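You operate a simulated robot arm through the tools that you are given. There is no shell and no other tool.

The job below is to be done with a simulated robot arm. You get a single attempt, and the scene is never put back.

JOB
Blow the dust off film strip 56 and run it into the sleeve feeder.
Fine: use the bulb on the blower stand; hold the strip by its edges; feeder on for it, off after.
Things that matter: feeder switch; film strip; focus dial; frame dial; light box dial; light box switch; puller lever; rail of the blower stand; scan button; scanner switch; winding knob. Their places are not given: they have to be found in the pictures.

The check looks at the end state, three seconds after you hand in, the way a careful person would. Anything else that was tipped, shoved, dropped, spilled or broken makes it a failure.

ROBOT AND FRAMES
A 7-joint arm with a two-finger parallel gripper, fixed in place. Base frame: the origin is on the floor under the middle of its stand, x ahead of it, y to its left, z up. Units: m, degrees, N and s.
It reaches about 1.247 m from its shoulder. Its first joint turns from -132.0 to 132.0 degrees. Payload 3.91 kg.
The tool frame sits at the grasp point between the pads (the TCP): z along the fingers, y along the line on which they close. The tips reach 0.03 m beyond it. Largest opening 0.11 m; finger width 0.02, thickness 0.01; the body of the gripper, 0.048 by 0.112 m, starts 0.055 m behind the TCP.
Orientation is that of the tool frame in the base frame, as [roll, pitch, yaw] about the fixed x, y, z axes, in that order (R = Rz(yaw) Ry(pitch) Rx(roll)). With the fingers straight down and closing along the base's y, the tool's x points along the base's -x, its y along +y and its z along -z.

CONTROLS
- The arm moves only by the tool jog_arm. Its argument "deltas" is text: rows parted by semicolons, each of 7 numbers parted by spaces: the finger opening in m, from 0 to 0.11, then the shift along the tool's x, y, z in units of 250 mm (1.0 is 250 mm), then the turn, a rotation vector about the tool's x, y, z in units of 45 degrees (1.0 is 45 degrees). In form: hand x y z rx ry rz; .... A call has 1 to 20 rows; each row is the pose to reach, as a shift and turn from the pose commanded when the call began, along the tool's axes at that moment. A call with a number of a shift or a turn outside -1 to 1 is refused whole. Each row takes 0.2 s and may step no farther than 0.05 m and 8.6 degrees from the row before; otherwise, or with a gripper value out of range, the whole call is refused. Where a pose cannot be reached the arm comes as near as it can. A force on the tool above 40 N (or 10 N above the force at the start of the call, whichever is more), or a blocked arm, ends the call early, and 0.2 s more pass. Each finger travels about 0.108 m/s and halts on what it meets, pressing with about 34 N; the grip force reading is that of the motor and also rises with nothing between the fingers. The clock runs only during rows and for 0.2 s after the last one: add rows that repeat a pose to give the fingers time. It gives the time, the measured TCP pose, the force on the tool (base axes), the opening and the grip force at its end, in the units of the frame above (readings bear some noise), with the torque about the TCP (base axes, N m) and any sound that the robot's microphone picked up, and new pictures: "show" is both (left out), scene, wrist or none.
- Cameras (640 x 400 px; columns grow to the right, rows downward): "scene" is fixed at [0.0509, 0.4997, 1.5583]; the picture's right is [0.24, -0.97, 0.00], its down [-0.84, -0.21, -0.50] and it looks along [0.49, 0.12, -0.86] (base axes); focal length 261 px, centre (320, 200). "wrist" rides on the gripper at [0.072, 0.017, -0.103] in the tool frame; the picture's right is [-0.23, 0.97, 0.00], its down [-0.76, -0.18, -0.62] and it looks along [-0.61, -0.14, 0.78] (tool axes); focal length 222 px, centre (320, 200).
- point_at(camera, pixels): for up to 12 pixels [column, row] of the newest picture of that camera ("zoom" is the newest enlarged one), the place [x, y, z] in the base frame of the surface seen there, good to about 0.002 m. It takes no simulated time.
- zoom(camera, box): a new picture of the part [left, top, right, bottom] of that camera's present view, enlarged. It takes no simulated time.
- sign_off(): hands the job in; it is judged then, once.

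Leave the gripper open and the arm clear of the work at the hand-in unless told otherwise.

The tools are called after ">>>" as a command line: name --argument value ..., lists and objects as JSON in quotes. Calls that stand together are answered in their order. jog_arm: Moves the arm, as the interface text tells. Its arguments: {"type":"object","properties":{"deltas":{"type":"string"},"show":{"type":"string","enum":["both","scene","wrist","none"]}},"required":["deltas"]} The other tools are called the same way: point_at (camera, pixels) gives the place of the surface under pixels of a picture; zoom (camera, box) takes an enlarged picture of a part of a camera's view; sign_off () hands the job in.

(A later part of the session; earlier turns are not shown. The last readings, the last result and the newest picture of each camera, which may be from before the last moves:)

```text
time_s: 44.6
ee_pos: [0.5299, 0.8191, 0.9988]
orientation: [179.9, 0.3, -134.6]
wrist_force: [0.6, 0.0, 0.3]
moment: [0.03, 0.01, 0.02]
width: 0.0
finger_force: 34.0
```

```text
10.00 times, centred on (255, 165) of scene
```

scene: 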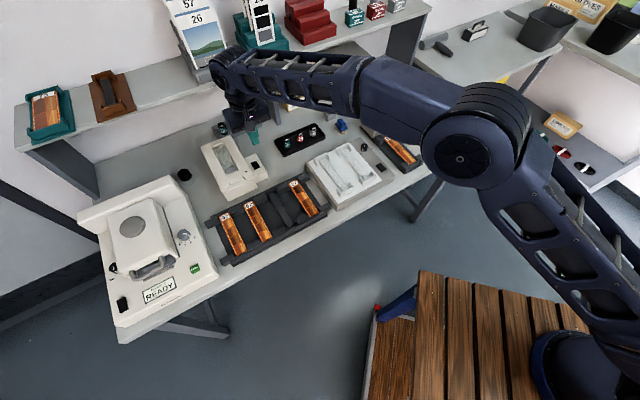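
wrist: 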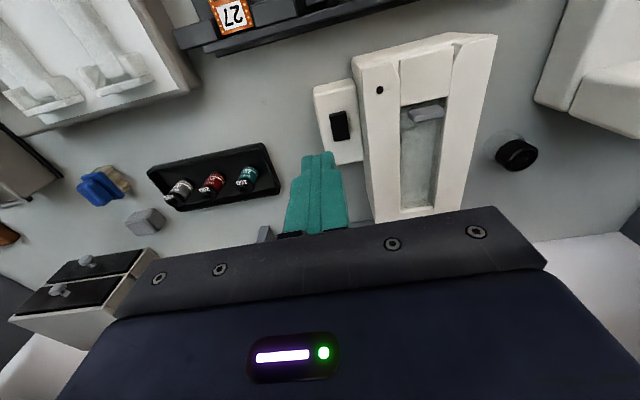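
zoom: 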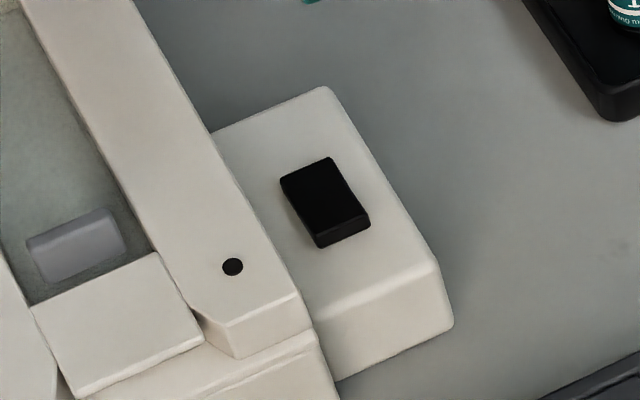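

Rocker centre ≈(0.5344,0.8490); its front end is higher (0.8485) than its back end (0.8455), so the front end is to be pressed. I move the closed fingertips over the front half at about (0.526,0.8405), down to TCP z≈0.90.

>>> jog_arm --deltas "0 -0.05 0.072 0.1 0 0 0; 0 -0.05 0.072 0.25 0 0 0; 0 -0.05 0.072 0.395 0 0 0; 0 -0.05 0.072 0.395 0 0 0" --show "none"

>>> jog_arm --deltas "0 0 0 0 0 0 0" --show "none"

>>> jog_arm --deltas "0 0 0 0 0 0 0" --show "both"

>>> zoom --camera "wrist" --box '[240, 60, 440, 240]'

>>> zoom --camera "scene" --box '[210, 120, 290, 200]'

```text
time_s: 45.6
ee_pos: [0.5232, 0.8434, 0.9007]
orientation: [180.0, 0.3, -134.6]
wrist_force: [0.9, -0.6, 0.0]
moment: [-0.03, -0.02, 0.02]
width: 0.0001
finger_force: 33.5
```

```text
time_s: 46.0
ee_pos: [0.5247, 0.8429, 0.9022]
orientation: [-179.9, 0.3, -134.6]
wrist_force: [-0.6, 0.3, 0.2]
moment: [-0.02, 0.0, 0.0]
width: 0.0
finger_force: 33.8
```

```text
time_s: 46.4
ee_pos: [0.5247, 0.8417, 0.9022]
orientation: [180.0, 0.3, -134.5]
wrist_force: [0.2, 0.0, -0.1]
moment: [-0.02, 0.0, -0.01]
width: 0.0004
finger_force: 34.2
```

scene: 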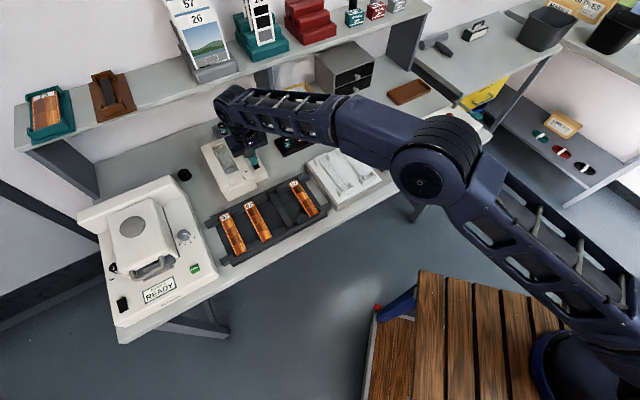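
wrist: 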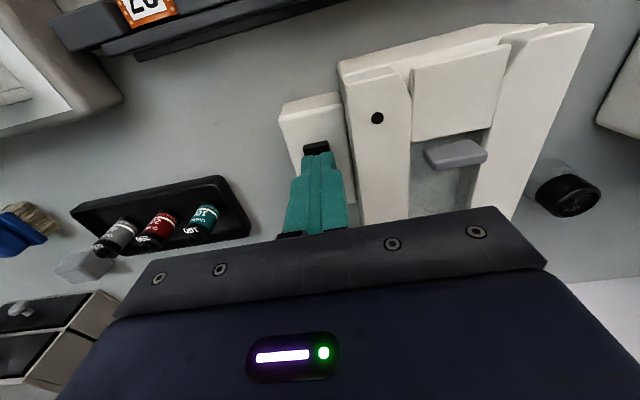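

```text
2.22 times, centred on (340, 150) of wrist
```

zoom: 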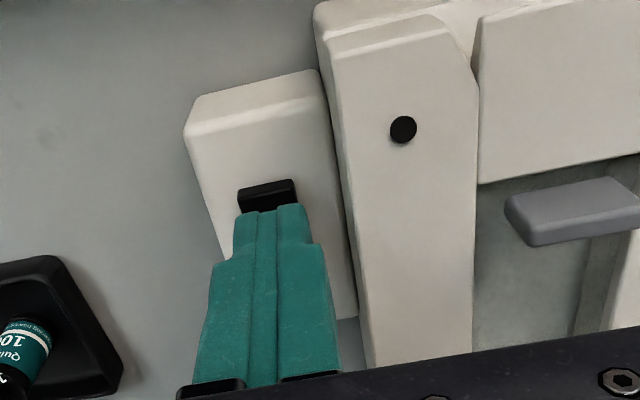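

```text
5.00 times, centred on (250, 160) of scene
```

zoom: 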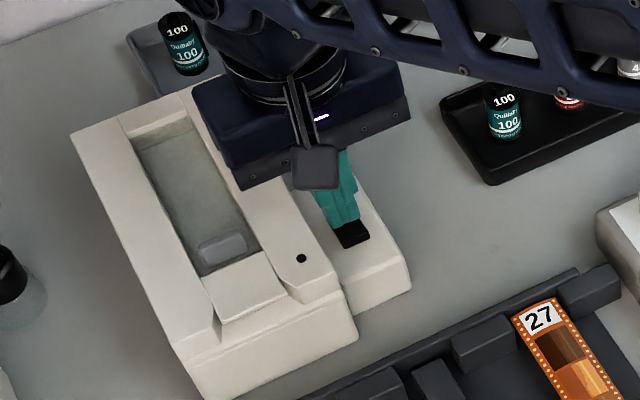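

TCP average (0.5242,0.8427); shift 3 mm sideways to centre on the rocker and come down to just above it.

>>> jog_arm --deltas "0 0 -0.012 0.04 0 0 0; 0 0 -0.012 0.076 0 0 0; 0 0 -0.012 0.076 0 0 0" --show "wrist"

>>> zoom --camera "wrist" --box '[240, 60, 440, 240]'

```text
time_s: 47.2
ee_pos: [0.5255, 0.8411, 0.8817]
orientation: [-180.0, 0.3, -134.6]
wrist_force: [-0.9, 0.1, 0.2]
moment: [0.01, 0.04, 0.01]
width: 0.0002
finger_force: 33.9
```

wrist: 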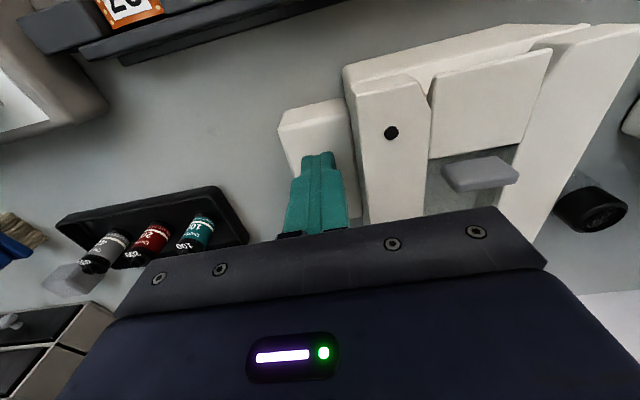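

```text
2.22 times, centred on (340, 150) of wrist
```

zoom: 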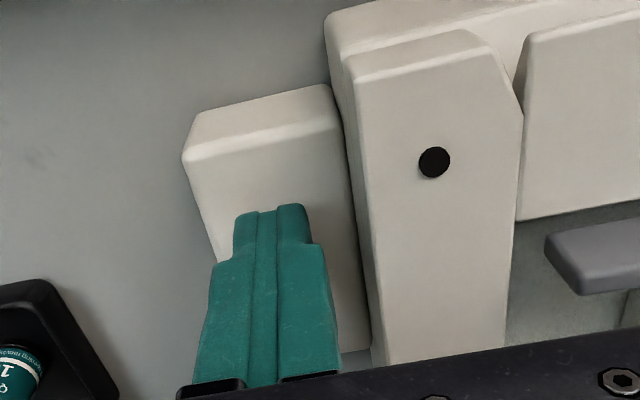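

Tips are over the front half of the rocker, ~3 mm above it. Press gently by up to 6 mm and watch the LED at wrist (391,133).

>>> jog_arm --deltas "0 0 0 0.008 0 0 0; 0 0 0 0.014 0 0 0; 0 0 0 0.02 0 0 0; 0 0 0 0.024 0 0 0" --show "wrist"

>>> zoom --camera "wrist" --box '[240, 60, 440, 240]'

```text
time_s: 48.2
ee_pos: [0.5247, 0.8416, 0.8796]
orientation: [-179.9, 0.4, -134.6]
wrist_force: [-0.9, -8.0, 22.7]
moment: [-0.13, -0.18, 0.22]
width: 0.0
finger_force: 34.0
heard: click
```

wrist: 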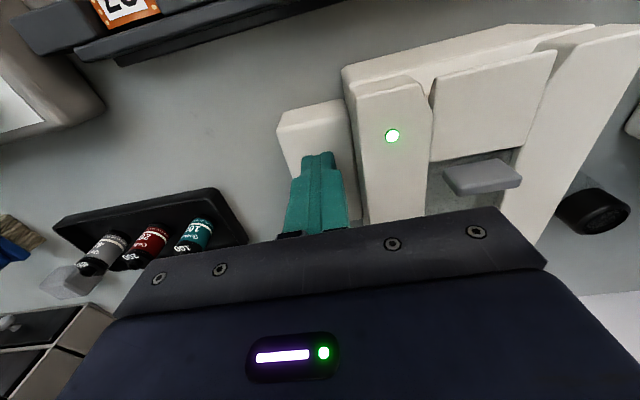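

```text
2.22 times, centred on (340, 150) of wrist
```

zoom: 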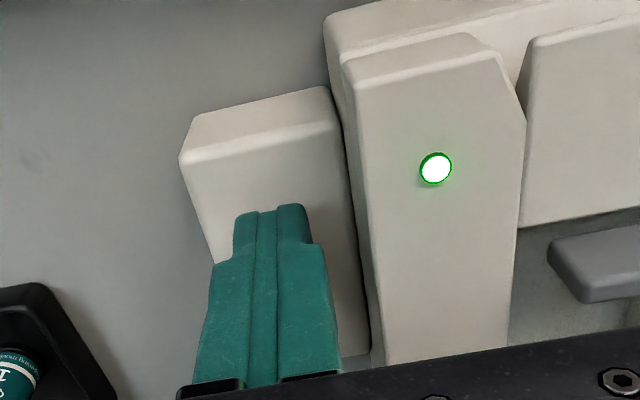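

A click and the LED is green: the feeder is on. Lifting off straight up.

>>> jog_arm --deltas "0 0 0 -0.02 0 0 0; 0 0 0 -0.15 0 0 0; 0 0 0 -0.32 0 0 0; 0 0 0 -0.48 0 0 0; 0 0 0 -0.48 0 0 0" --show "both"

>>> zoom --camera "wrist" --box '[290, 20, 530, 230]'

>>> point_at --camera "wrist" --pixels '[[334, 113], [341, 112], [336, 118], [338, 125], [340, 131], [338, 138]]'

```text
time_s: 49.4
ee_pos: [0.5274, 0.8414, 0.997]
orientation: [-180.0, 0.3, -134.6]
wrist_force: [0.0, -0.5, -0.5]
moment: [-0.02, -0.03, 0.02]
width: 0.0002
finger_force: 34.2
```

scene: 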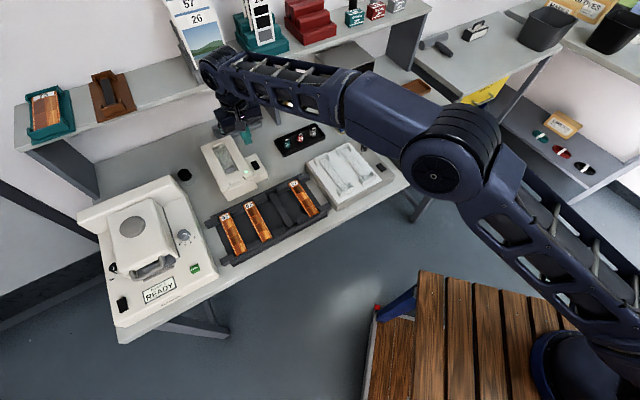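
wrist: 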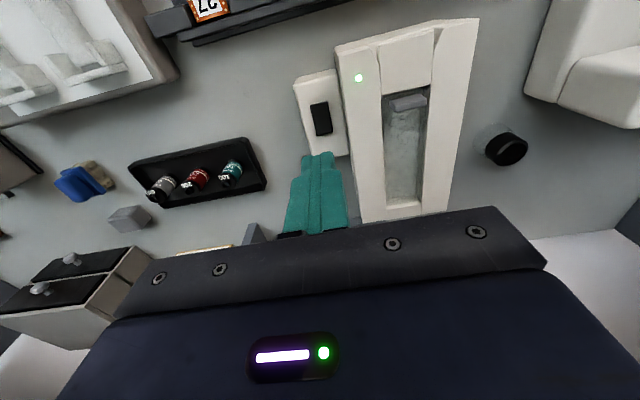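

```text
1.90 times, centred on (410, 125) of wrist
```

zoom: 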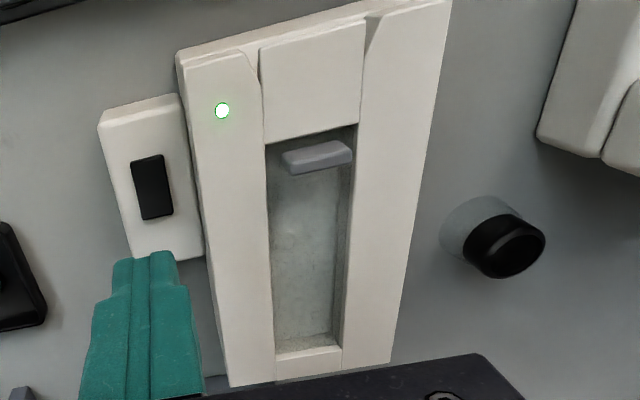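

```text
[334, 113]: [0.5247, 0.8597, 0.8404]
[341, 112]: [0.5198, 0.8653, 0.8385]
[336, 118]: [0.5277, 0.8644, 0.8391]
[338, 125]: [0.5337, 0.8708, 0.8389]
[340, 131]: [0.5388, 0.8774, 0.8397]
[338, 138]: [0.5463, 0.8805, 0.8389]
```

Now precise feeder geometry: zoom on the plate/throat and the far end of the channel.

>>> zoom --camera "wrist" --box '[330, 15, 485, 110]'

>>> zoom --camera "wrist" --box '[340, 120, 470, 225]'

```text
4.13 times, centred on (408, 62) of wrist
```

zoom: 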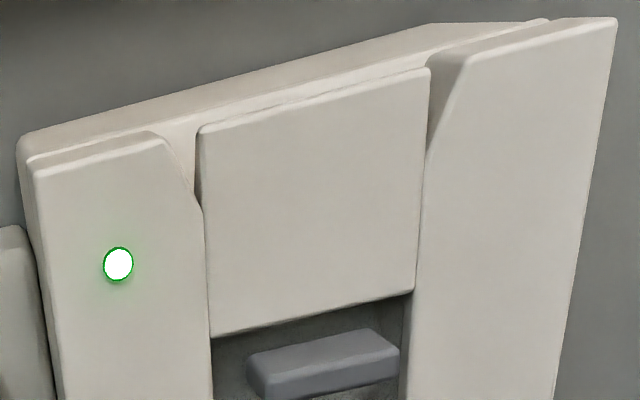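

```text
3.81 times, centred on (405, 172) of wrist
```

zoom: 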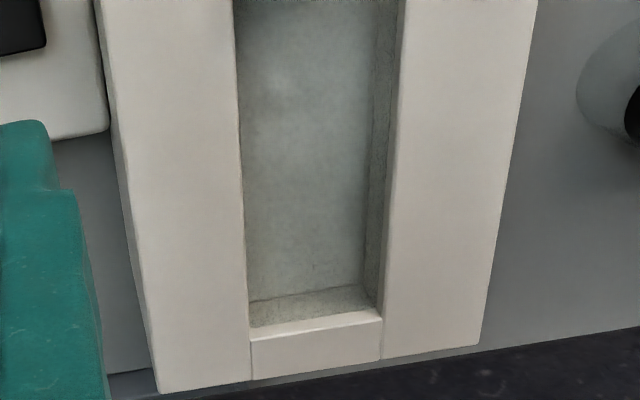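

>>> point_at --camera "zoom" --pixels '[[233, 30], [404, 30], [238, 150], [396, 150], [244, 280], [386, 290], [260, 335], [372, 322], [300, 200], [275, 300], [290, 60], [345, 120]]'

>>> point_at --camera "wrist" --pixels '[[380, 47], [431, 33], [383, 93], [427, 83], [378, 75], [435, 70], [404, 100], [412, 108], [371, 48], [438, 25], [405, 40], [358, 78]]'

```text
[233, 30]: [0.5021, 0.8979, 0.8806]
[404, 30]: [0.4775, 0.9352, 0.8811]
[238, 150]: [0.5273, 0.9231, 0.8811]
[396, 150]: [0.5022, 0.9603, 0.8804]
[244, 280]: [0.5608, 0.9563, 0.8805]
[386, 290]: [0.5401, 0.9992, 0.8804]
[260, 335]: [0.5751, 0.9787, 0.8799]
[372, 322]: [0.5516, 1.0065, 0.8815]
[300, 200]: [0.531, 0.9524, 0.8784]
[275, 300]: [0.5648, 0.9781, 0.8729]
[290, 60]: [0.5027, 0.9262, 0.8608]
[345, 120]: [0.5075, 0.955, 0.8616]
```

```text
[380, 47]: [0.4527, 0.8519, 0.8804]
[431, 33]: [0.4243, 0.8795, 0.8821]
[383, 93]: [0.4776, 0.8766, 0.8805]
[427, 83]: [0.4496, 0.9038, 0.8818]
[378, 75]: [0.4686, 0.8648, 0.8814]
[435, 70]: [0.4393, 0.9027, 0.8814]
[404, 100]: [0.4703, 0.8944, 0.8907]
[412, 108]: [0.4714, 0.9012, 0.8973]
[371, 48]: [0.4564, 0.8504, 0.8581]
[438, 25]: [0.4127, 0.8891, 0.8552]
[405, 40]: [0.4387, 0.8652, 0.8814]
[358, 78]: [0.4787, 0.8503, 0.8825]
```

Feeder channel: axis ≈45.3°, lateral centre well determined, plate front edge, roller ~50 mm inside, throat height roughly 0.860–0.874. Now back to the rail for the strip, opening the fingers to 0.06 on the way.

>>> jog_arm --deltas "0.02 0.065 -0.162 0 0 0.003 0; 0.04 0.13 -0.324 0 0 0.007 0; 0.06 0.195 -0.486 0 0 0.007 0; 0.06 0.26 -0.648 0 0 0.007 0; 0.06 0.325 -0.81 0 0 0.007 0; 0.06 0.389 -0.973 0 0 0.007 0; 0.06 0.389 -0.973 0 0 0.007 0" --show "none"

>>> jog_arm --deltas "0.06 0.065 -0.162 0 0 0 0; 0.06 0.13 -0.324 0 0 0 0; 0.06 0.195 -0.486 0 0 0 0; 0.06 0.26 -0.648 0 0 0 0; 0.06 0.325 -0.81 0 0 0 0; 0.06 0.389 -0.973 0 0 0 0; 0.06 0.389 -0.973 0 0 0 0" --show "both"

>>> zoom --camera "wrist" --box '[240, 0, 400, 180]'

```text
time_s: 51.0
ee_pos: [0.6274, 0.601, 1.0004]
orientation: [-180.0, 0.0, -134.7]
wrist_force: [0.1, -0.1, -0.2]
moment: [0.01, -0.05, 0.02]
width: 0.0598
finger_force: 0.2
```

```text
time_s: 52.6
ee_pos: [0.7335, 0.3614, 0.9956]
orientation: [-179.9, 0.0, -134.6]
wrist_force: [-0.5, -0.1, -0.2]
moment: [0.0, -0.02, 0.01]
width: 0.06
finger_force: 0.0
```

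scene: 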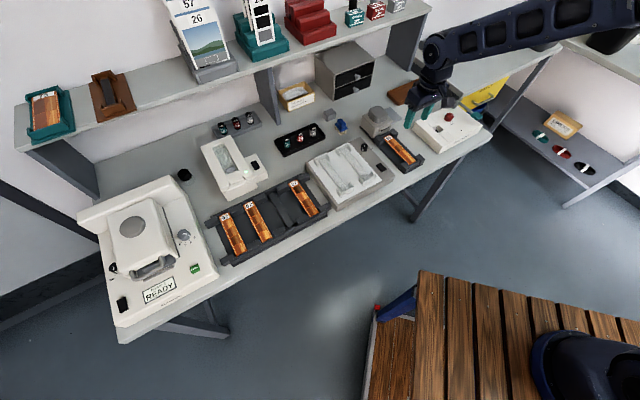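
wrist: 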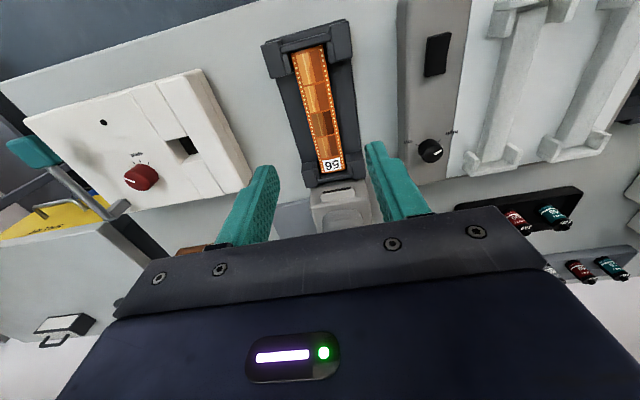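

```text
2.22 times, centred on (320, 90) of wrist
```

zoom: 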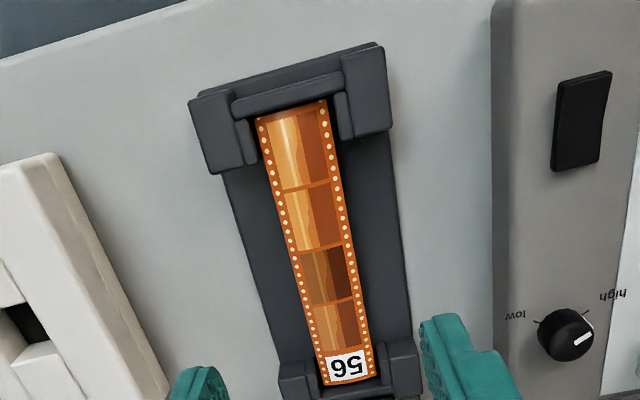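

The strip is clean on the rail. Measure its ends and edges.

>>> point_at --camera "zoom" --pixels '[[262, 122], [323, 106], [326, 382], [371, 371], [277, 190], [338, 180], [294, 260], [351, 250], [348, 378], [295, 114], [322, 220], [312, 330]]'

>>> jog_arm --deltas "0.06 0 0 0 0 0 0" --show "none"

>>> jog_arm --deltas "0.06 0 0 0 0 0 0" --show "none"

```text
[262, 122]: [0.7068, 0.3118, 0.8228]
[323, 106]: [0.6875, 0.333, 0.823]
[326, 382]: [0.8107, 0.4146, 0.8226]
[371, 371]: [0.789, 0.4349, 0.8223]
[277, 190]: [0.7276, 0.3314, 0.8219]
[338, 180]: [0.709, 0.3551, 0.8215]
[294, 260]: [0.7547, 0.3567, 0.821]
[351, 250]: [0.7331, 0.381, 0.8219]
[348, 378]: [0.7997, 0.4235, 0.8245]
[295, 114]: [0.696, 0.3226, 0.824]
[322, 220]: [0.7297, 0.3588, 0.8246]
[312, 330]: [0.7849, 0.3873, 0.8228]
```

```text
time_s: 53.0
ee_pos: [0.7326, 0.3613, 0.9963]
orientation: [-180.0, 0.0, -134.6]
wrist_force: [1.5, -0.3, 0.3]
moment: [-0.01, 0.01, -0.02]
width: 0.0599
finger_force: 0.0
```

```text
time_s: 53.4
ee_pos: [0.7333, 0.3619, 0.996]
orientation: [180.0, 0.0, -134.5]
wrist_force: [0.7, 0.0, -0.1]
moment: [0.01, 0.02, 0.0]
width: 0.0603
finger_force: 0.0
```

Strip centre on the rail ≈(0.7483,0.3734). I'll grip it 20 mm toward the bench front from its centre, at (0.7343,0.3592), to have room for the insertion. Descending to z≈0.862.

>>> jog_arm --deltas "0.06 0.003 -0.01 0.15 0 0 0; 0.06 0.003 -0.01 0.3 0 0 0; 0.06 0.003 -0.01 0.44 0 0 0; 0.06 0.003 -0.01 0.536 0 0 0; 0.06 0.003 -0.01 0.536 0 0 0" --show "none"

>>> jog_arm --deltas "0.06 0 0 0 0 0 0" --show "none"

>>> jog_arm --deltas "0.06 0 0 0 0 0 0" --show "wrist"

>>> zoom --camera "wrist" --box '[200, 20, 440, 240]'

```text
time_s: 54.6
ee_pos: [0.7328, 0.3579, 0.8607]
orientation: [-179.9, 0.0, -134.6]
wrist_force: [0.0, 0.3, -0.1]
moment: [0.0, -0.04, 0.01]
width: 0.06
finger_force: 0.1
```

```text
time_s: 55.0
ee_pos: [0.7336, 0.3583, 0.8602]
orientation: [-180.0, 0.0, -134.6]
wrist_force: [0.1, -0.5, -0.8]
moment: [0.01, 0.0, -0.04]
width: 0.0598
finger_force: 0.0
```

```text
time_s: 55.4
ee_pos: [0.7321, 0.3589, 0.861]
orientation: [-180.0, 0.1, -134.6]
wrist_force: [-0.1, -0.2, 0.7]
moment: [-0.01, 0.02, 0.01]
width: 0.0602
finger_force: 0.0
```

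wrist: 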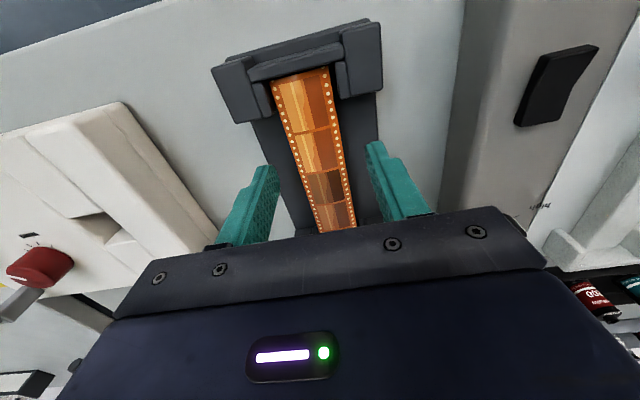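

```text
1.82 times, centred on (320, 130) of wrist
```

zoom: 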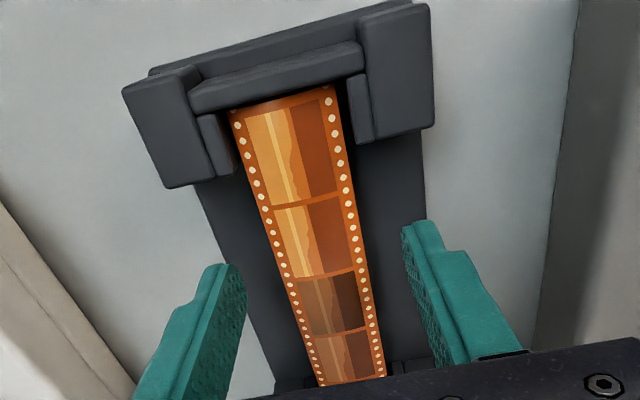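

Centred within a millimetre. Descend to z≈0.839 and close gently on the edges.

>>> jog_arm --deltas "0.06 0 -0.002 0.05 0 0 0; 0.06 0 -0.002 0.087 0 0 0; 0.06 0 -0.002 0.087 0 0 0; 0.05 0 -0.002 0.087 0 0 0; 0.04 0 -0.002 0.087 0 0 0; 0.037 0 -0.002 0.087 0 0 0; 0.035 0 -0.002 0.087 0 0 0; 0.034 0 -0.002 0.087 0 0 0; 0.033 0 -0.002 0.087 0 0 0; 0.0322 0 -0.002 0.087 0 0 0; 0.0322 0 -0.002 0.087 0 0 0" --show "wrist"

>>> zoom --camera "wrist" --box '[200, 20, 440, 240]'

```text
time_s: 57.8
ee_pos: [0.7345, 0.3581, 0.8404]
orientation: [180.0, -0.1, -134.6]
wrist_force: [0.6, -0.5, -0.4]
moment: [0.0, -0.05, 0.02]
width: 0.0333
finger_force: 1.2
```

wrist: 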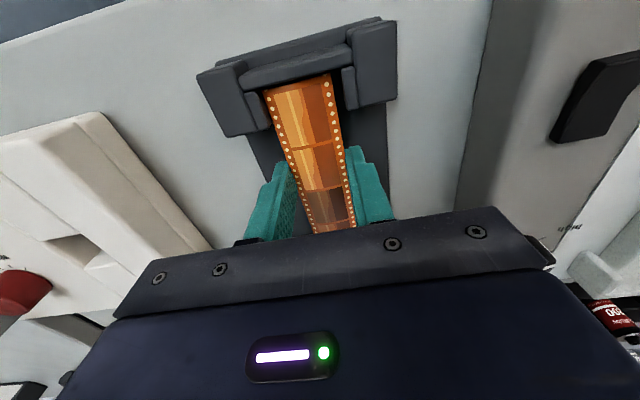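

```text
1.82 times, centred on (320, 130) of wrist
```

zoom: 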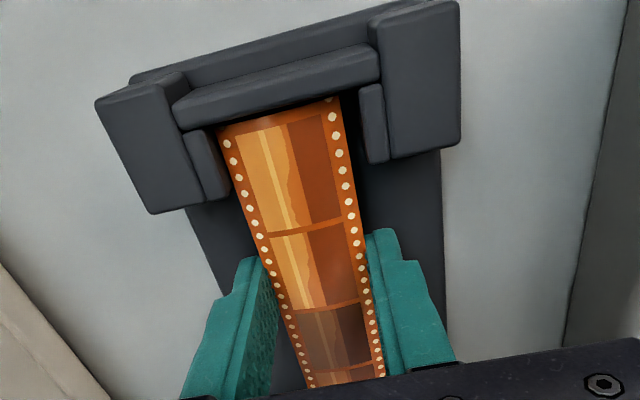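

Light contact at 0.033. Tighten a little more, then lift.

>>> jog_arm --deltas "0.0315 0 0 0 0 0 0; 0.0315 0 0 0 0 0 0; 0.0315 0 0 0 0 0 0" --show "none"

```text
time_s: 58.6
ee_pos: [0.7338, 0.3583, 0.8391]
orientation: [180.0, 0.0, -134.6]
wrist_force: [-0.2, -0.1, 0.6]
moment: [0.01, 0.0, 0.02]
width: 0.0323
finger_force: 34.1
```

Firm hold. Lifting straight up 0.11 m.

>>> jog_arm --deltas "0.0318 0 0 -0.04 0 0 0; 0.0318 0 0 -0.14 0 0 0; 0.0318 0 0 -0.28 0 0 0; 0.0318 0 0 -0.4 0 0 0; 0.0318 0 0 -0.46 0 0 0; 0.0318 0 0 -0.46 0 0 0" --show "both"

>>> zoom --camera "wrist" --box '[200, 20, 440, 240]'

>>> zoom --camera "scene" --box '[350, 60, 450, 180]'

```text
time_s: 60.0
ee_pos: [0.7351, 0.3585, 0.9537]
orientation: [-179.9, -0.1, -134.6]
wrist_force: [-0.6, 0.7, -0.7]
moment: [-0.04, -0.04, 0.03]
width: 0.0331
finger_force: 21.3
```

scene: 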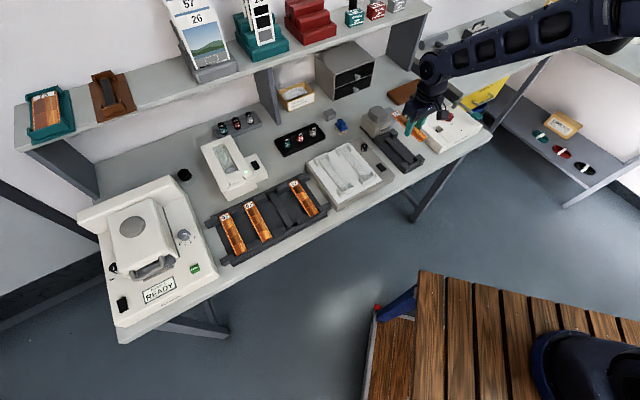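
wrist: 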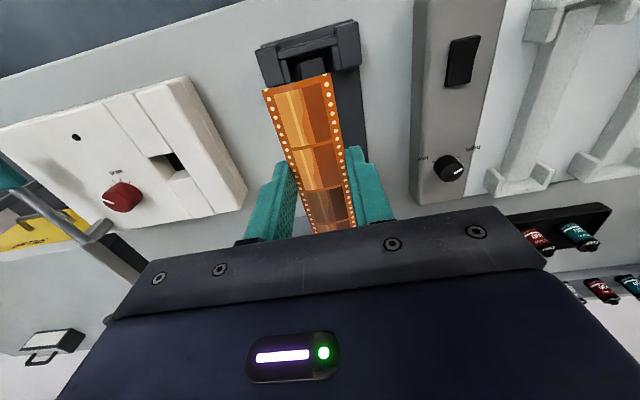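

```text
1.82 times, centred on (320, 130) of wrist
```

zoom: 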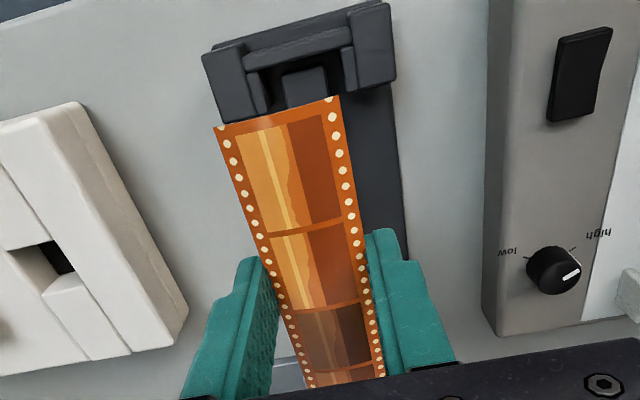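

```text
3.33 times, centred on (400, 120) of scene
```

zoom: 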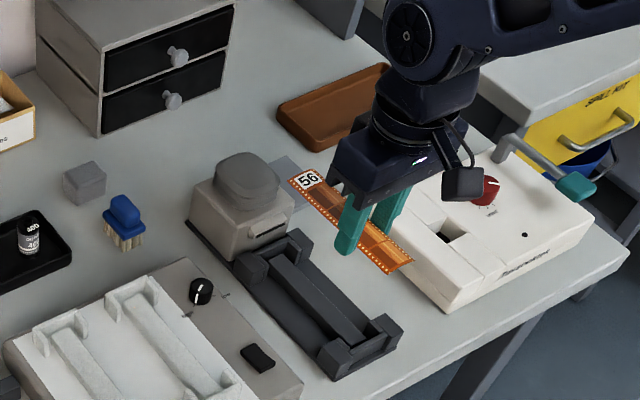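

The strip is held level, label end leading. Checking its attitude in the hand.

>>> point_at --camera "wrist" --pixels '[[268, 92], [327, 78], [298, 86], [275, 115], [334, 108], [308, 130], [318, 165], [325, 200], [345, 150], [330, 225]]'

>>> jog_arm --deltas "0.0318 0 0 0 0 0 0" --show "none"

>>> jog_arm --deltas "0.0318 0 0 0 0 0 0" --show "none"

```text
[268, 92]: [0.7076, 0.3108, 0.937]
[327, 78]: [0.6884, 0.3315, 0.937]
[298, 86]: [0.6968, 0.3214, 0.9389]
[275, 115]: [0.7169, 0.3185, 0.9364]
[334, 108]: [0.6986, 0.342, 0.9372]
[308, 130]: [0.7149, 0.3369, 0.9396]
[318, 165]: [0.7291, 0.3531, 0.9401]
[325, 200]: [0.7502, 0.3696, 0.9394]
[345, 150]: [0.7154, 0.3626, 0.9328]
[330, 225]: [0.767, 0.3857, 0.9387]
```

```text
time_s: 60.4
ee_pos: [0.7348, 0.3572, 0.9542]
orientation: [-180.0, 0.0, -134.5]
wrist_force: [-0.3, 0.7, -0.6]
moment: [-0.02, -0.01, 0.02]
width: 0.0324
finger_force: 33.6
```

```text
time_s: 60.8
ee_pos: [0.7347, 0.3574, 0.9543]
orientation: [-180.0, 0.0, -134.6]
wrist_force: [0.4, 0.1, 0.6]
moment: [-0.02, 0.0, 0.0]
width: 0.0327
finger_force: 1.8
```

Strip is level, its leading (label) end 96 mm ahead of the TCP. The grip force reading wavers, so I command a tighter 0.030. Now carry it across in front of the feeder at this height.

>>> jog_arm --deltas "0.03 0 0 0 0 0 0; 0.03 -0.005 0.1 0 0 0 0; 0.03 -0.015 0.25 0 0 0 0; 0.03 -0.03 0.42 0 0 0 0; 0.03 -0.04 0.59 0 0 0 0; 0.03 -0.051 0.757 0 0 0 0; 0.03 -0.051 0.757 0 0 0 0" --show "none"

>>> jog_arm --deltas "0.03 -0.01 0.15 0 0 0 0; 0.03 -0.02 0.31 0 0 0 0; 0.03 -0.03 0.47 0 0 0 0; 0.03 -0.04 0.63 0 0 0 0; 0.03 -0.051 0.757 0 0 0 0; 0.03 -0.051 0.757 0 0 0 0" --show "none"

>>> jog_arm --deltas "0.03 -0.01 0.15 0 0 0 0; 0.03 -0.02 0.31 0 0 0 0; 0.03 -0.03 0.47 0 0 0 0; 0.03 -0.04 0.63 0 0 0 0; 0.03 -0.051 0.757 0 0 0 0; 0.03 -0.051 0.757 0 0 0 0" --show "both"

```text
time_s: 62.4
ee_pos: [0.6107, 0.4997, 0.9537]
orientation: [180.0, 0.0, -134.7]
wrist_force: [0.9, -0.5, -0.6]
moment: [0.0, 0.04, -0.01]
width: 0.0317
finger_force: 33.2
```

```text
time_s: 63.8
ee_pos: [0.4839, 0.6431, 0.9501]
orientation: [-180.0, 0.0, -134.5]
wrist_force: [0.1, 0.7, -0.6]
moment: [0.02, -0.02, 0.03]
width: 0.0315
finger_force: 34.2
```

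```text
time_s: 65.2
ee_pos: [0.3577, 0.7852, 0.9538]
orientation: [179.9, 0.0, -134.6]
wrist_force: [-0.5, 0.2, -1.1]
moment: [0.01, 0.02, 0.0]
width: 0.0315
finger_force: 34.3
```

scene: 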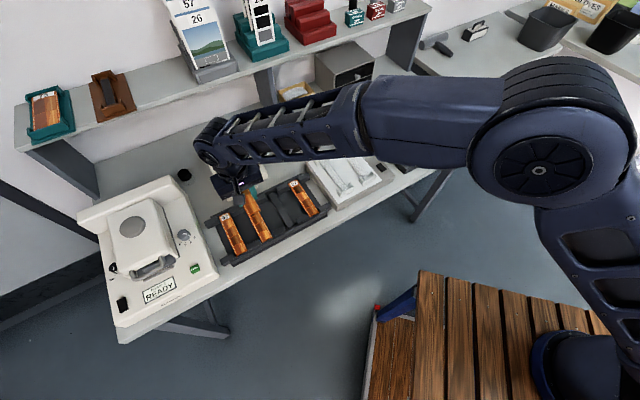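
wrist: 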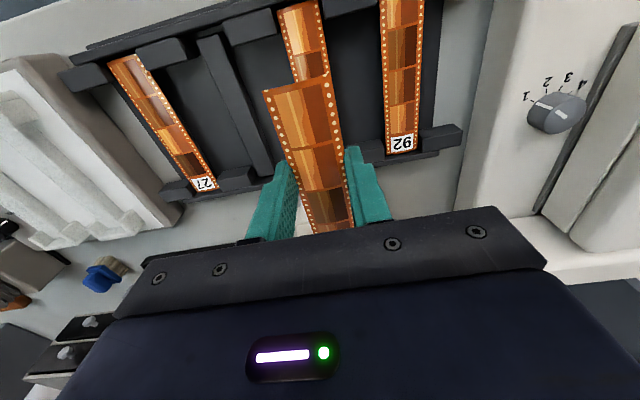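

The strip still looks right, above and in front of the feeder (feeder hidden below the hand). Averaging the pose before lowering.

>>> jog_arm --deltas "0.03 0 0 0 0 0 0" --show "none"

>>> jog_arm --deltas "0.03 0 0 0 0 0 0" --show "none"

>>> zoom --camera "scene" --box '[190, 120, 300, 240]'

>>> point_at --camera "wrist" --pixels '[[268, 92], [327, 78], [298, 86], [275, 115], [334, 108], [308, 130], [318, 165], [325, 200], [330, 225]]'

```text
time_s: 65.6
ee_pos: [0.3571, 0.7851, 0.9556]
orientation: [180.0, 0.0, -134.6]
wrist_force: [0.0, -0.3, -0.5]
moment: [0.02, 0.01, 0.03]
width: 0.0317
finger_force: 34.5
```

```text
time_s: 66.0
ee_pos: [0.3564, 0.785, 0.9536]
orientation: [180.0, 0.0, -134.7]
wrist_force: [-0.2, 0.6, -0.5]
moment: [0.03, -0.02, 0.01]
width: 0.0318
finger_force: 33.9
```

```text
3.33 times, centred on (245, 180) of scene
```

zoom: 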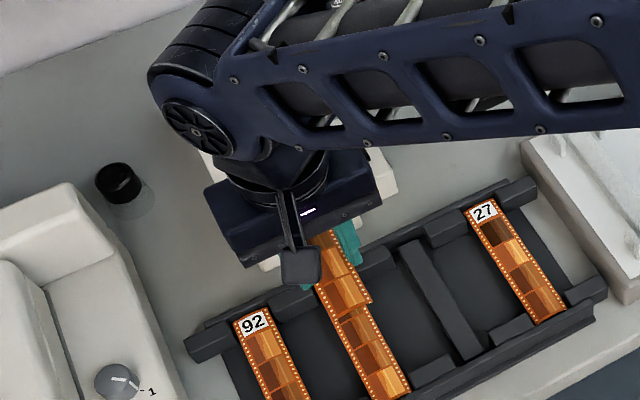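

```text
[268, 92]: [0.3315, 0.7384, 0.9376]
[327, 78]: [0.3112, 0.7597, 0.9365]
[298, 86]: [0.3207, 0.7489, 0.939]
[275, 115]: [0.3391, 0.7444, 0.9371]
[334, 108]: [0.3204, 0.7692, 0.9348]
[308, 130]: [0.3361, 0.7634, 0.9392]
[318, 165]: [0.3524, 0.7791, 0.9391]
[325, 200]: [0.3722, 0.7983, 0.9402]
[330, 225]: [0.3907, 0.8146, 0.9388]
```

Strip lateral offset ≈1 mm from channel centre; leading end ≈15 mm short of the mouth. Lower to insertion height (TCP z≈0.884) with that 1 mm correction.

>>> jog_arm --deltas "0.03 0 -0.004 0.1 0 0 0; 0.03 0 -0.004 0.2 0 0 0; 0.03 0 -0.004 0.282 0 0 0; 0.03 0 -0.004 0.282 0 0 0" --show "none"

>>> jog_arm --deltas "0.03 0 0 0 0 0 0" --show "none"

>>> jog_arm --deltas "0.03 0 0 0 0 0 0" --show "both"

>>> zoom --camera "scene" --box '[190, 120, 300, 240]'

>>> zoom --camera "wrist" --box '[200, 40, 440, 240]'

```text
time_s: 67.0
ee_pos: [0.3584, 0.7863, 0.8856]
orientation: [-179.9, -0.1, -134.6]
wrist_force: [0.2, 0.2, -0.2]
moment: [0.03, -0.03, 0.03]
width: 0.0316
finger_force: 34.5
```

```text
time_s: 67.4
ee_pos: [0.3593, 0.787, 0.8847]
orientation: [-179.9, 0.1, -134.6]
wrist_force: [0.4, 0.7, -1.1]
moment: [0.0, -0.01, 0.0]
width: 0.0319
finger_force: 33.8
```

```text
time_s: 67.8
ee_pos: [0.3586, 0.7876, 0.8853]
orientation: [180.0, 0.0, -134.7]
wrist_force: [0.3, -0.2, -0.1]
moment: [0.01, -0.01, 0.0]
width: 0.0316
finger_force: 34.2
```

scene: 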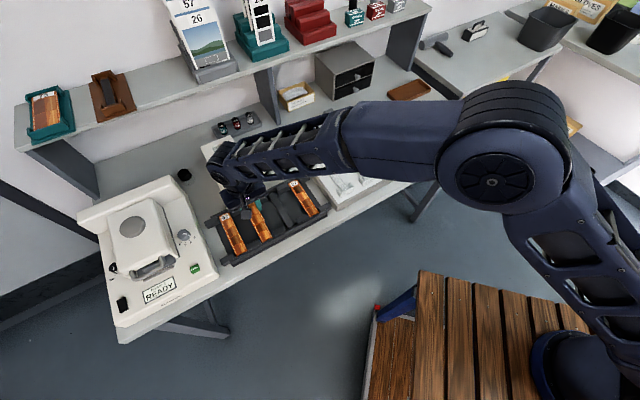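
wrist: 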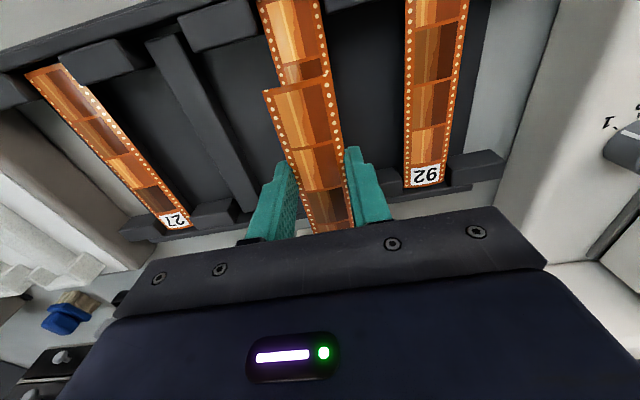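

```text
3.33 times, centred on (245, 180) of scene
```

zoom: 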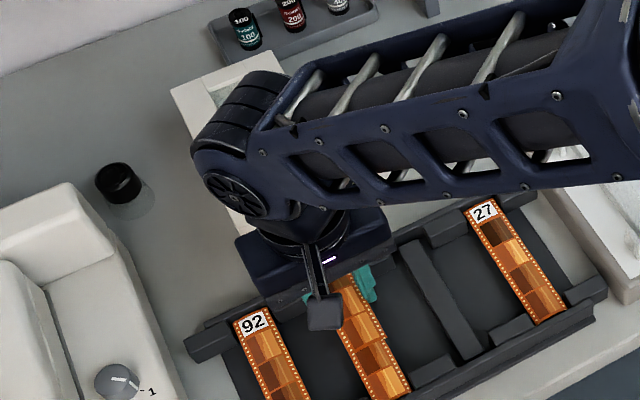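

```text
2.00 times, centred on (320, 140) of wrist
```

zoom: 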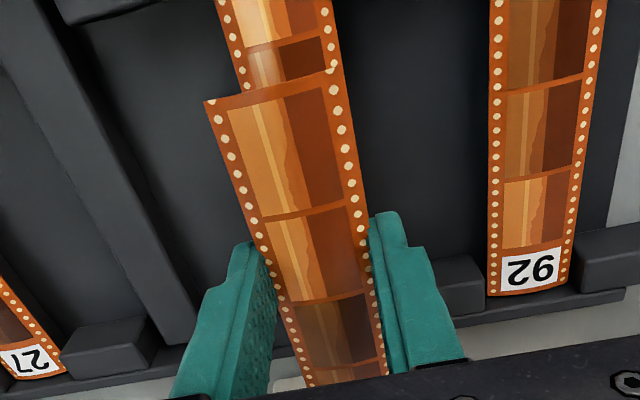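

Leading end at ≈0.908 along, mouth at ≈0.9225; strip 1.2 mm off sideways and ~3 mm high. Correct these and advance 12 mm, then look.

>>> jog_arm --deltas "0.03 0 -0.005 0.012 0 0 0; 0.03 -0.025 -0.005 0.012 0 0 0; 0.03 -0.05 -0.005 0.012 0 0 0; 0.03 -0.05 -0.005 0.012 0 0 0" --show "none"

>>> jog_arm --deltas "0.03 0 0 0 0 0 0" --show "none"

>>> jog_arm --deltas "0.03 0 0 0 0 0 0" --show "both"

>>> zoom --camera "scene" --box '[190, 120, 300, 240]'

```text
time_s: 68.8
ee_pos: [0.3695, 0.7926, 0.8808]
orientation: [-179.9, 0.0, -134.6]
wrist_force: [-0.6, 0.2, -0.7]
moment: [0.0, -0.03, -0.04]
width: 0.0316
finger_force: 33.8
```

```text
time_s: 69.2
ee_pos: [0.3681, 0.7928, 0.8809]
orientation: [179.9, 0.0, -134.6]
wrist_force: [-0.2, -0.6, 0.2]
moment: [-0.02, -0.01, 0.02]
width: 0.0315
finger_force: 34.2
```

```text
time_s: 69.6
ee_pos: [0.369, 0.7921, 0.8798]
orientation: [-180.0, 0.0, -134.6]
wrist_force: [0.8, 0.6, 0.2]
moment: [-0.05, -0.03, 0.0]
width: 0.0316
finger_force: 34.5
```

scene: 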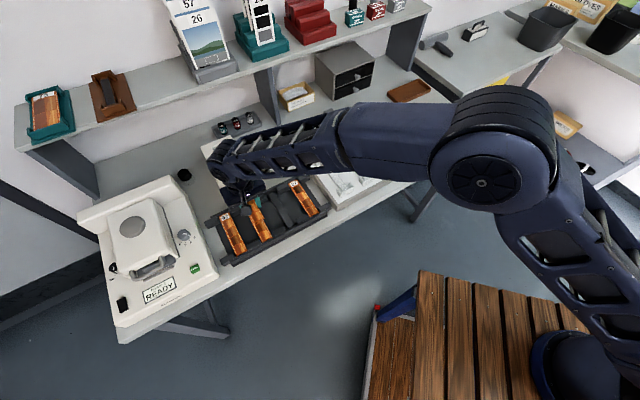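
wrist: 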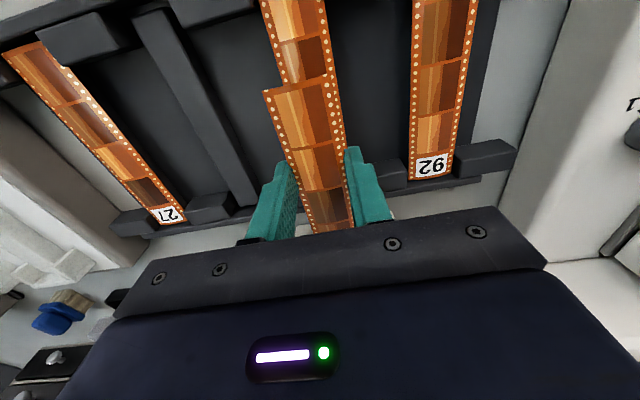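

```text
3.33 times, centred on (245, 180) of scene
```

zoom: 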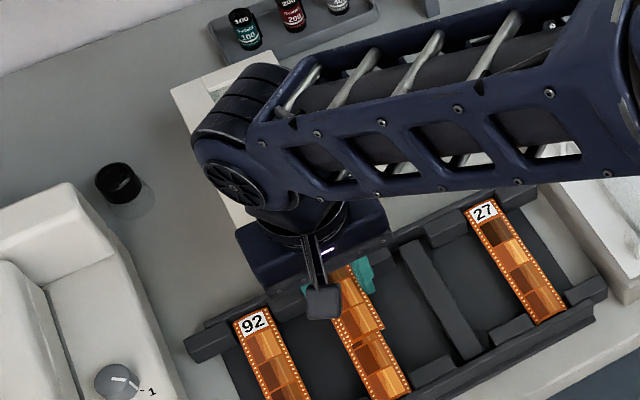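

Average now: lateral 0.2952 (want ≈0.297), strip edge z ≈0.8633 (want ≈0.866). Correct before entering: +2 mm sideways, 2.5 mm up.

>>> jog_arm --deltas "0.03 0 0.007 -0.01 0 0 0; 0.03 0 0.007 -0.01 0 0 0" --show "none"

>>> jog_arm --deltas "0.03 0 0 0 0 0 0" --show "none"

>>> jog_arm --deltas "0.03 0 0 0 0 0 0" --show "none"

>>> jog_arm --deltas "0.03 0 0 0 0 0 0" --show "wrist"

>>> point_at --camera "wrist" --pixels '[[268, 92], [327, 78], [298, 86], [275, 115], [334, 108], [308, 130], [318, 165], [325, 200], [330, 225], [272, 105], [331, 95]]'

```text
time_s: 70.2
ee_pos: [0.3667, 0.793, 0.8828]
orientation: [180.0, 0.0, -134.6]
wrist_force: [-0.2, 0.1, -0.1]
moment: [-0.01, 0.02, 0.01]
width: 0.0316
finger_force: 34.4
```

```text
time_s: 70.6
ee_pos: [0.3669, 0.7945, 0.8838]
orientation: [180.0, 0.0, -134.6]
wrist_force: [0.4, -0.1, -1.0]
moment: [-0.01, 0.0, 0.02]
width: 0.0315
finger_force: 33.4
```

```text
time_s: 71.0
ee_pos: [0.3672, 0.7943, 0.8829]
orientation: [180.0, 0.1, -134.5]
wrist_force: [-0.8, -0.2, 0.0]
moment: [0.01, 0.01, 0.02]
width: 0.0314
finger_force: 33.7
```

```text
time_s: 71.4
ee_pos: [0.3674, 0.7933, 0.8837]
orientation: [-180.0, 0.0, -134.5]
wrist_force: [0.2, -0.5, -0.3]
moment: [-0.01, 0.02, 0.0]
width: 0.0316
finger_force: 33.8
```

wrist: 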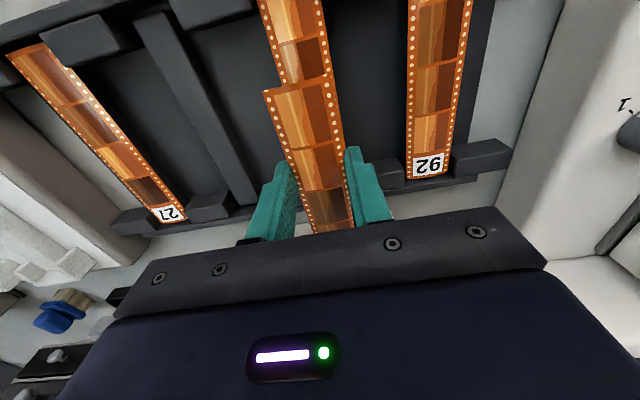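

```text
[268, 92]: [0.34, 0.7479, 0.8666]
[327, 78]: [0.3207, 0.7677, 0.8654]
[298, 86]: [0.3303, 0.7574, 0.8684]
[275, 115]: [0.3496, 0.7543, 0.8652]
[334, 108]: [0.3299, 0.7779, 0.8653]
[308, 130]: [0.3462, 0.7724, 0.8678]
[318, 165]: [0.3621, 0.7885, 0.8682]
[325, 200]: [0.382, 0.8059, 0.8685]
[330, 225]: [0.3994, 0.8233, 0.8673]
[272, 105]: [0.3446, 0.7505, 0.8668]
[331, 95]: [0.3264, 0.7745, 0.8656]
```

Now lateral 0.2974–0.298, strip edges z 0.8657 — as wanted. Advance 10 mm into the mouth and read the force.

>>> jog_arm --deltas "0.03 -0.012 0 0 0 0 0; 0.03 -0.024 0 0 0 0 0; 0.03 -0.036 0 0 0 0 0; 0.03 -0.044 0 0 0 0 0" --show "none"

>>> jog_arm --deltas "0.03 0 0 0 0 0 0" --show "none"

>>> jog_arm --deltas "0.03 0 0 0 0 0 0" --show "both"

```text
time_s: 72.4
ee_pos: [0.3758, 0.7997, 0.8839]
orientation: [-179.9, 0.0, -134.7]
wrist_force: [0.2, -0.5, 0.5]
moment: [-0.01, 0.04, -0.02]
width: 0.0316
finger_force: 34.2
```

```text
time_s: 72.8
ee_pos: [0.3748, 0.8004, 0.8846]
orientation: [180.0, 0.0, -134.6]
wrist_force: [0.7, 0.2, -0.1]
moment: [0.01, 0.01, 0.01]
width: 0.0317
finger_force: 33.6
```

```text
time_s: 73.2
ee_pos: [0.375, 0.8005, 0.8845]
orientation: [179.9, 0.0, -134.6]
wrist_force: [0.0, -0.8, -0.1]
moment: [0.03, -0.01, 0.02]
width: 0.0315
finger_force: 33.5
```

scene: 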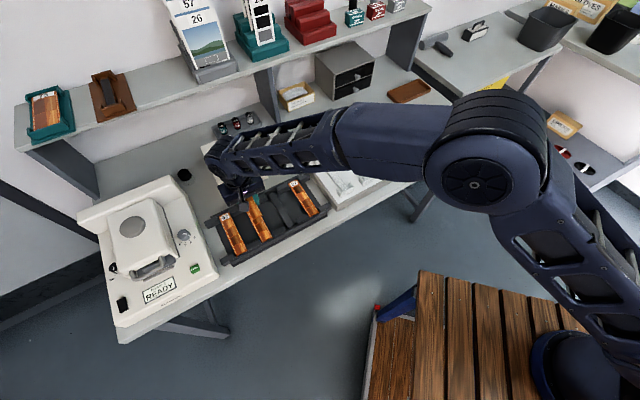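
wrist: 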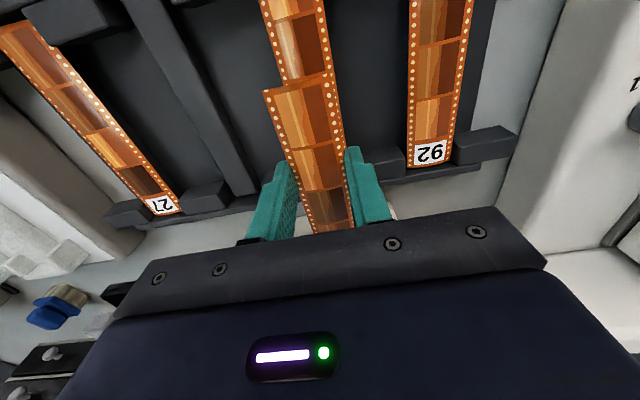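

No contact; leading end ~7 mm inside. Trim 1 mm sideways/down and advance another 14 mm.

>>> jog_arm --deltas "0.03 -0.012 0.004 0.004 0 0 0; 0.03 -0.026 0.004 0.004 0 0 0; 0.03 -0.04 0.004 0.004 0 0 0; 0.03 -0.056 0.004 0.004 0 0 0" --show "none"

>>> jog_arm --deltas "0.03 0 0 0 0 0 0" --show "none"

>>> jog_arm --deltas "0.03 0 0 0 0 0 0" --show "wrist"

>>> zoom --camera "scene" --box '[190, 120, 300, 240]'

```text
time_s: 74.2
ee_pos: [0.3849, 0.8119, 0.8828]
orientation: [-180.0, -0.1, -134.7]
wrist_force: [-0.1, -0.1, 0.6]
moment: [0.0, 0.02, -0.06]
width: 0.0317
finger_force: 33.9
```

```text
time_s: 74.6
ee_pos: [0.3845, 0.8107, 0.8815]
orientation: [-179.9, 0.0, -134.6]
wrist_force: [-0.1, -0.5, 0.6]
moment: [-0.01, 0.03, 0.0]
width: 0.0316
finger_force: 34.3
```

```text
time_s: 75.0
ee_pos: [0.3838, 0.8123, 0.8813]
orientation: [179.9, 0.0, -134.6]
wrist_force: [-0.7, -0.8, -0.6]
moment: [-0.01, 0.0, 0.02]
width: 0.0316
finger_force: 33.9
```

wrist: 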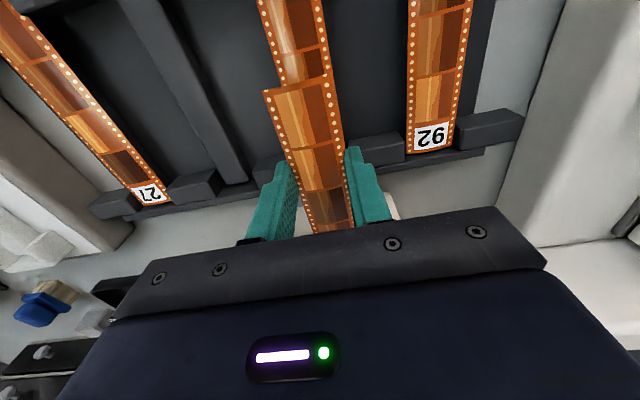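

```text
3.33 times, centred on (245, 180) of scene
```

zoom: 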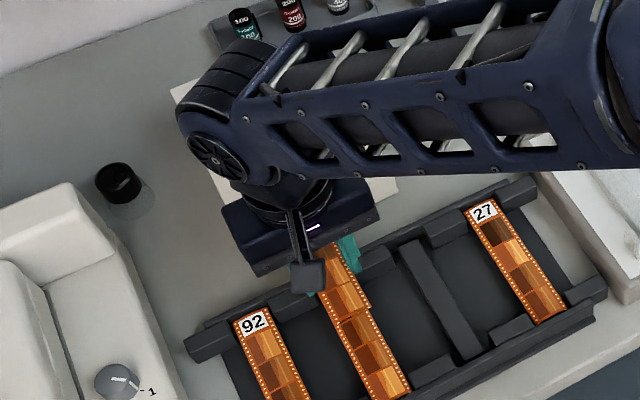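

Still no contact, leading end ~21 mm inside. Advance another 14 mm with a 0.7 mm raise.

>>> jog_arm --deltas "0.03 -0.012 0 -0.003 0 0 0; 0.03 -0.026 0 -0.003 0 0 0; 0.03 -0.04 0 -0.003 0 0 0; 0.03 -0.056 0 -0.003 0 0 0" --show "none"

>>> jog_arm --deltas "0.03 0 0 0 0 0 0" --show "none"

>>> jog_arm --deltas "0.03 0 0 0 0 0 0" --show "wrist"

```text
time_s: 76.0
ee_pos: [0.3926, 0.8205, 0.8826]
orientation: [179.9, 0.0, -134.6]
wrist_force: [-1.1, 0.0, -0.7]
moment: [-0.01, 0.01, 0.01]
width: 0.0318
finger_force: 33.7
```

```text
time_s: 76.4
ee_pos: [0.3932, 0.8228, 0.8829]
orientation: [180.0, -0.1, -134.6]
wrist_force: [0.2, -0.1, -0.7]
moment: [0.01, 0.0, 0.02]
width: 0.0316
finger_force: 33.5
```

```text
time_s: 76.8
ee_pos: [0.3944, 0.8214, 0.8825]
orientation: [-180.0, -0.1, -134.7]
wrist_force: [0.6, 0.0, 0.0]
moment: [-0.01, 0.01, 0.0]
width: 0.0317
finger_force: 33.9
```

wrist: 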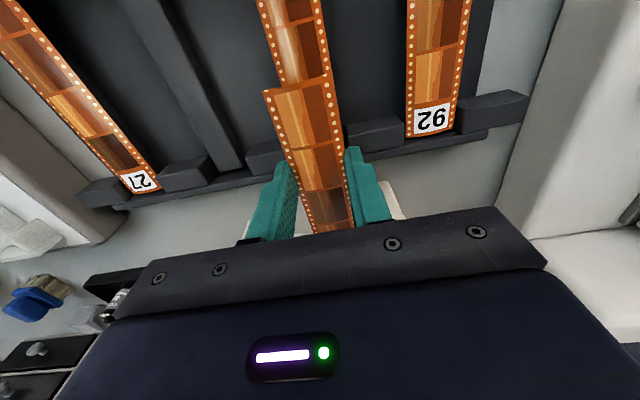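

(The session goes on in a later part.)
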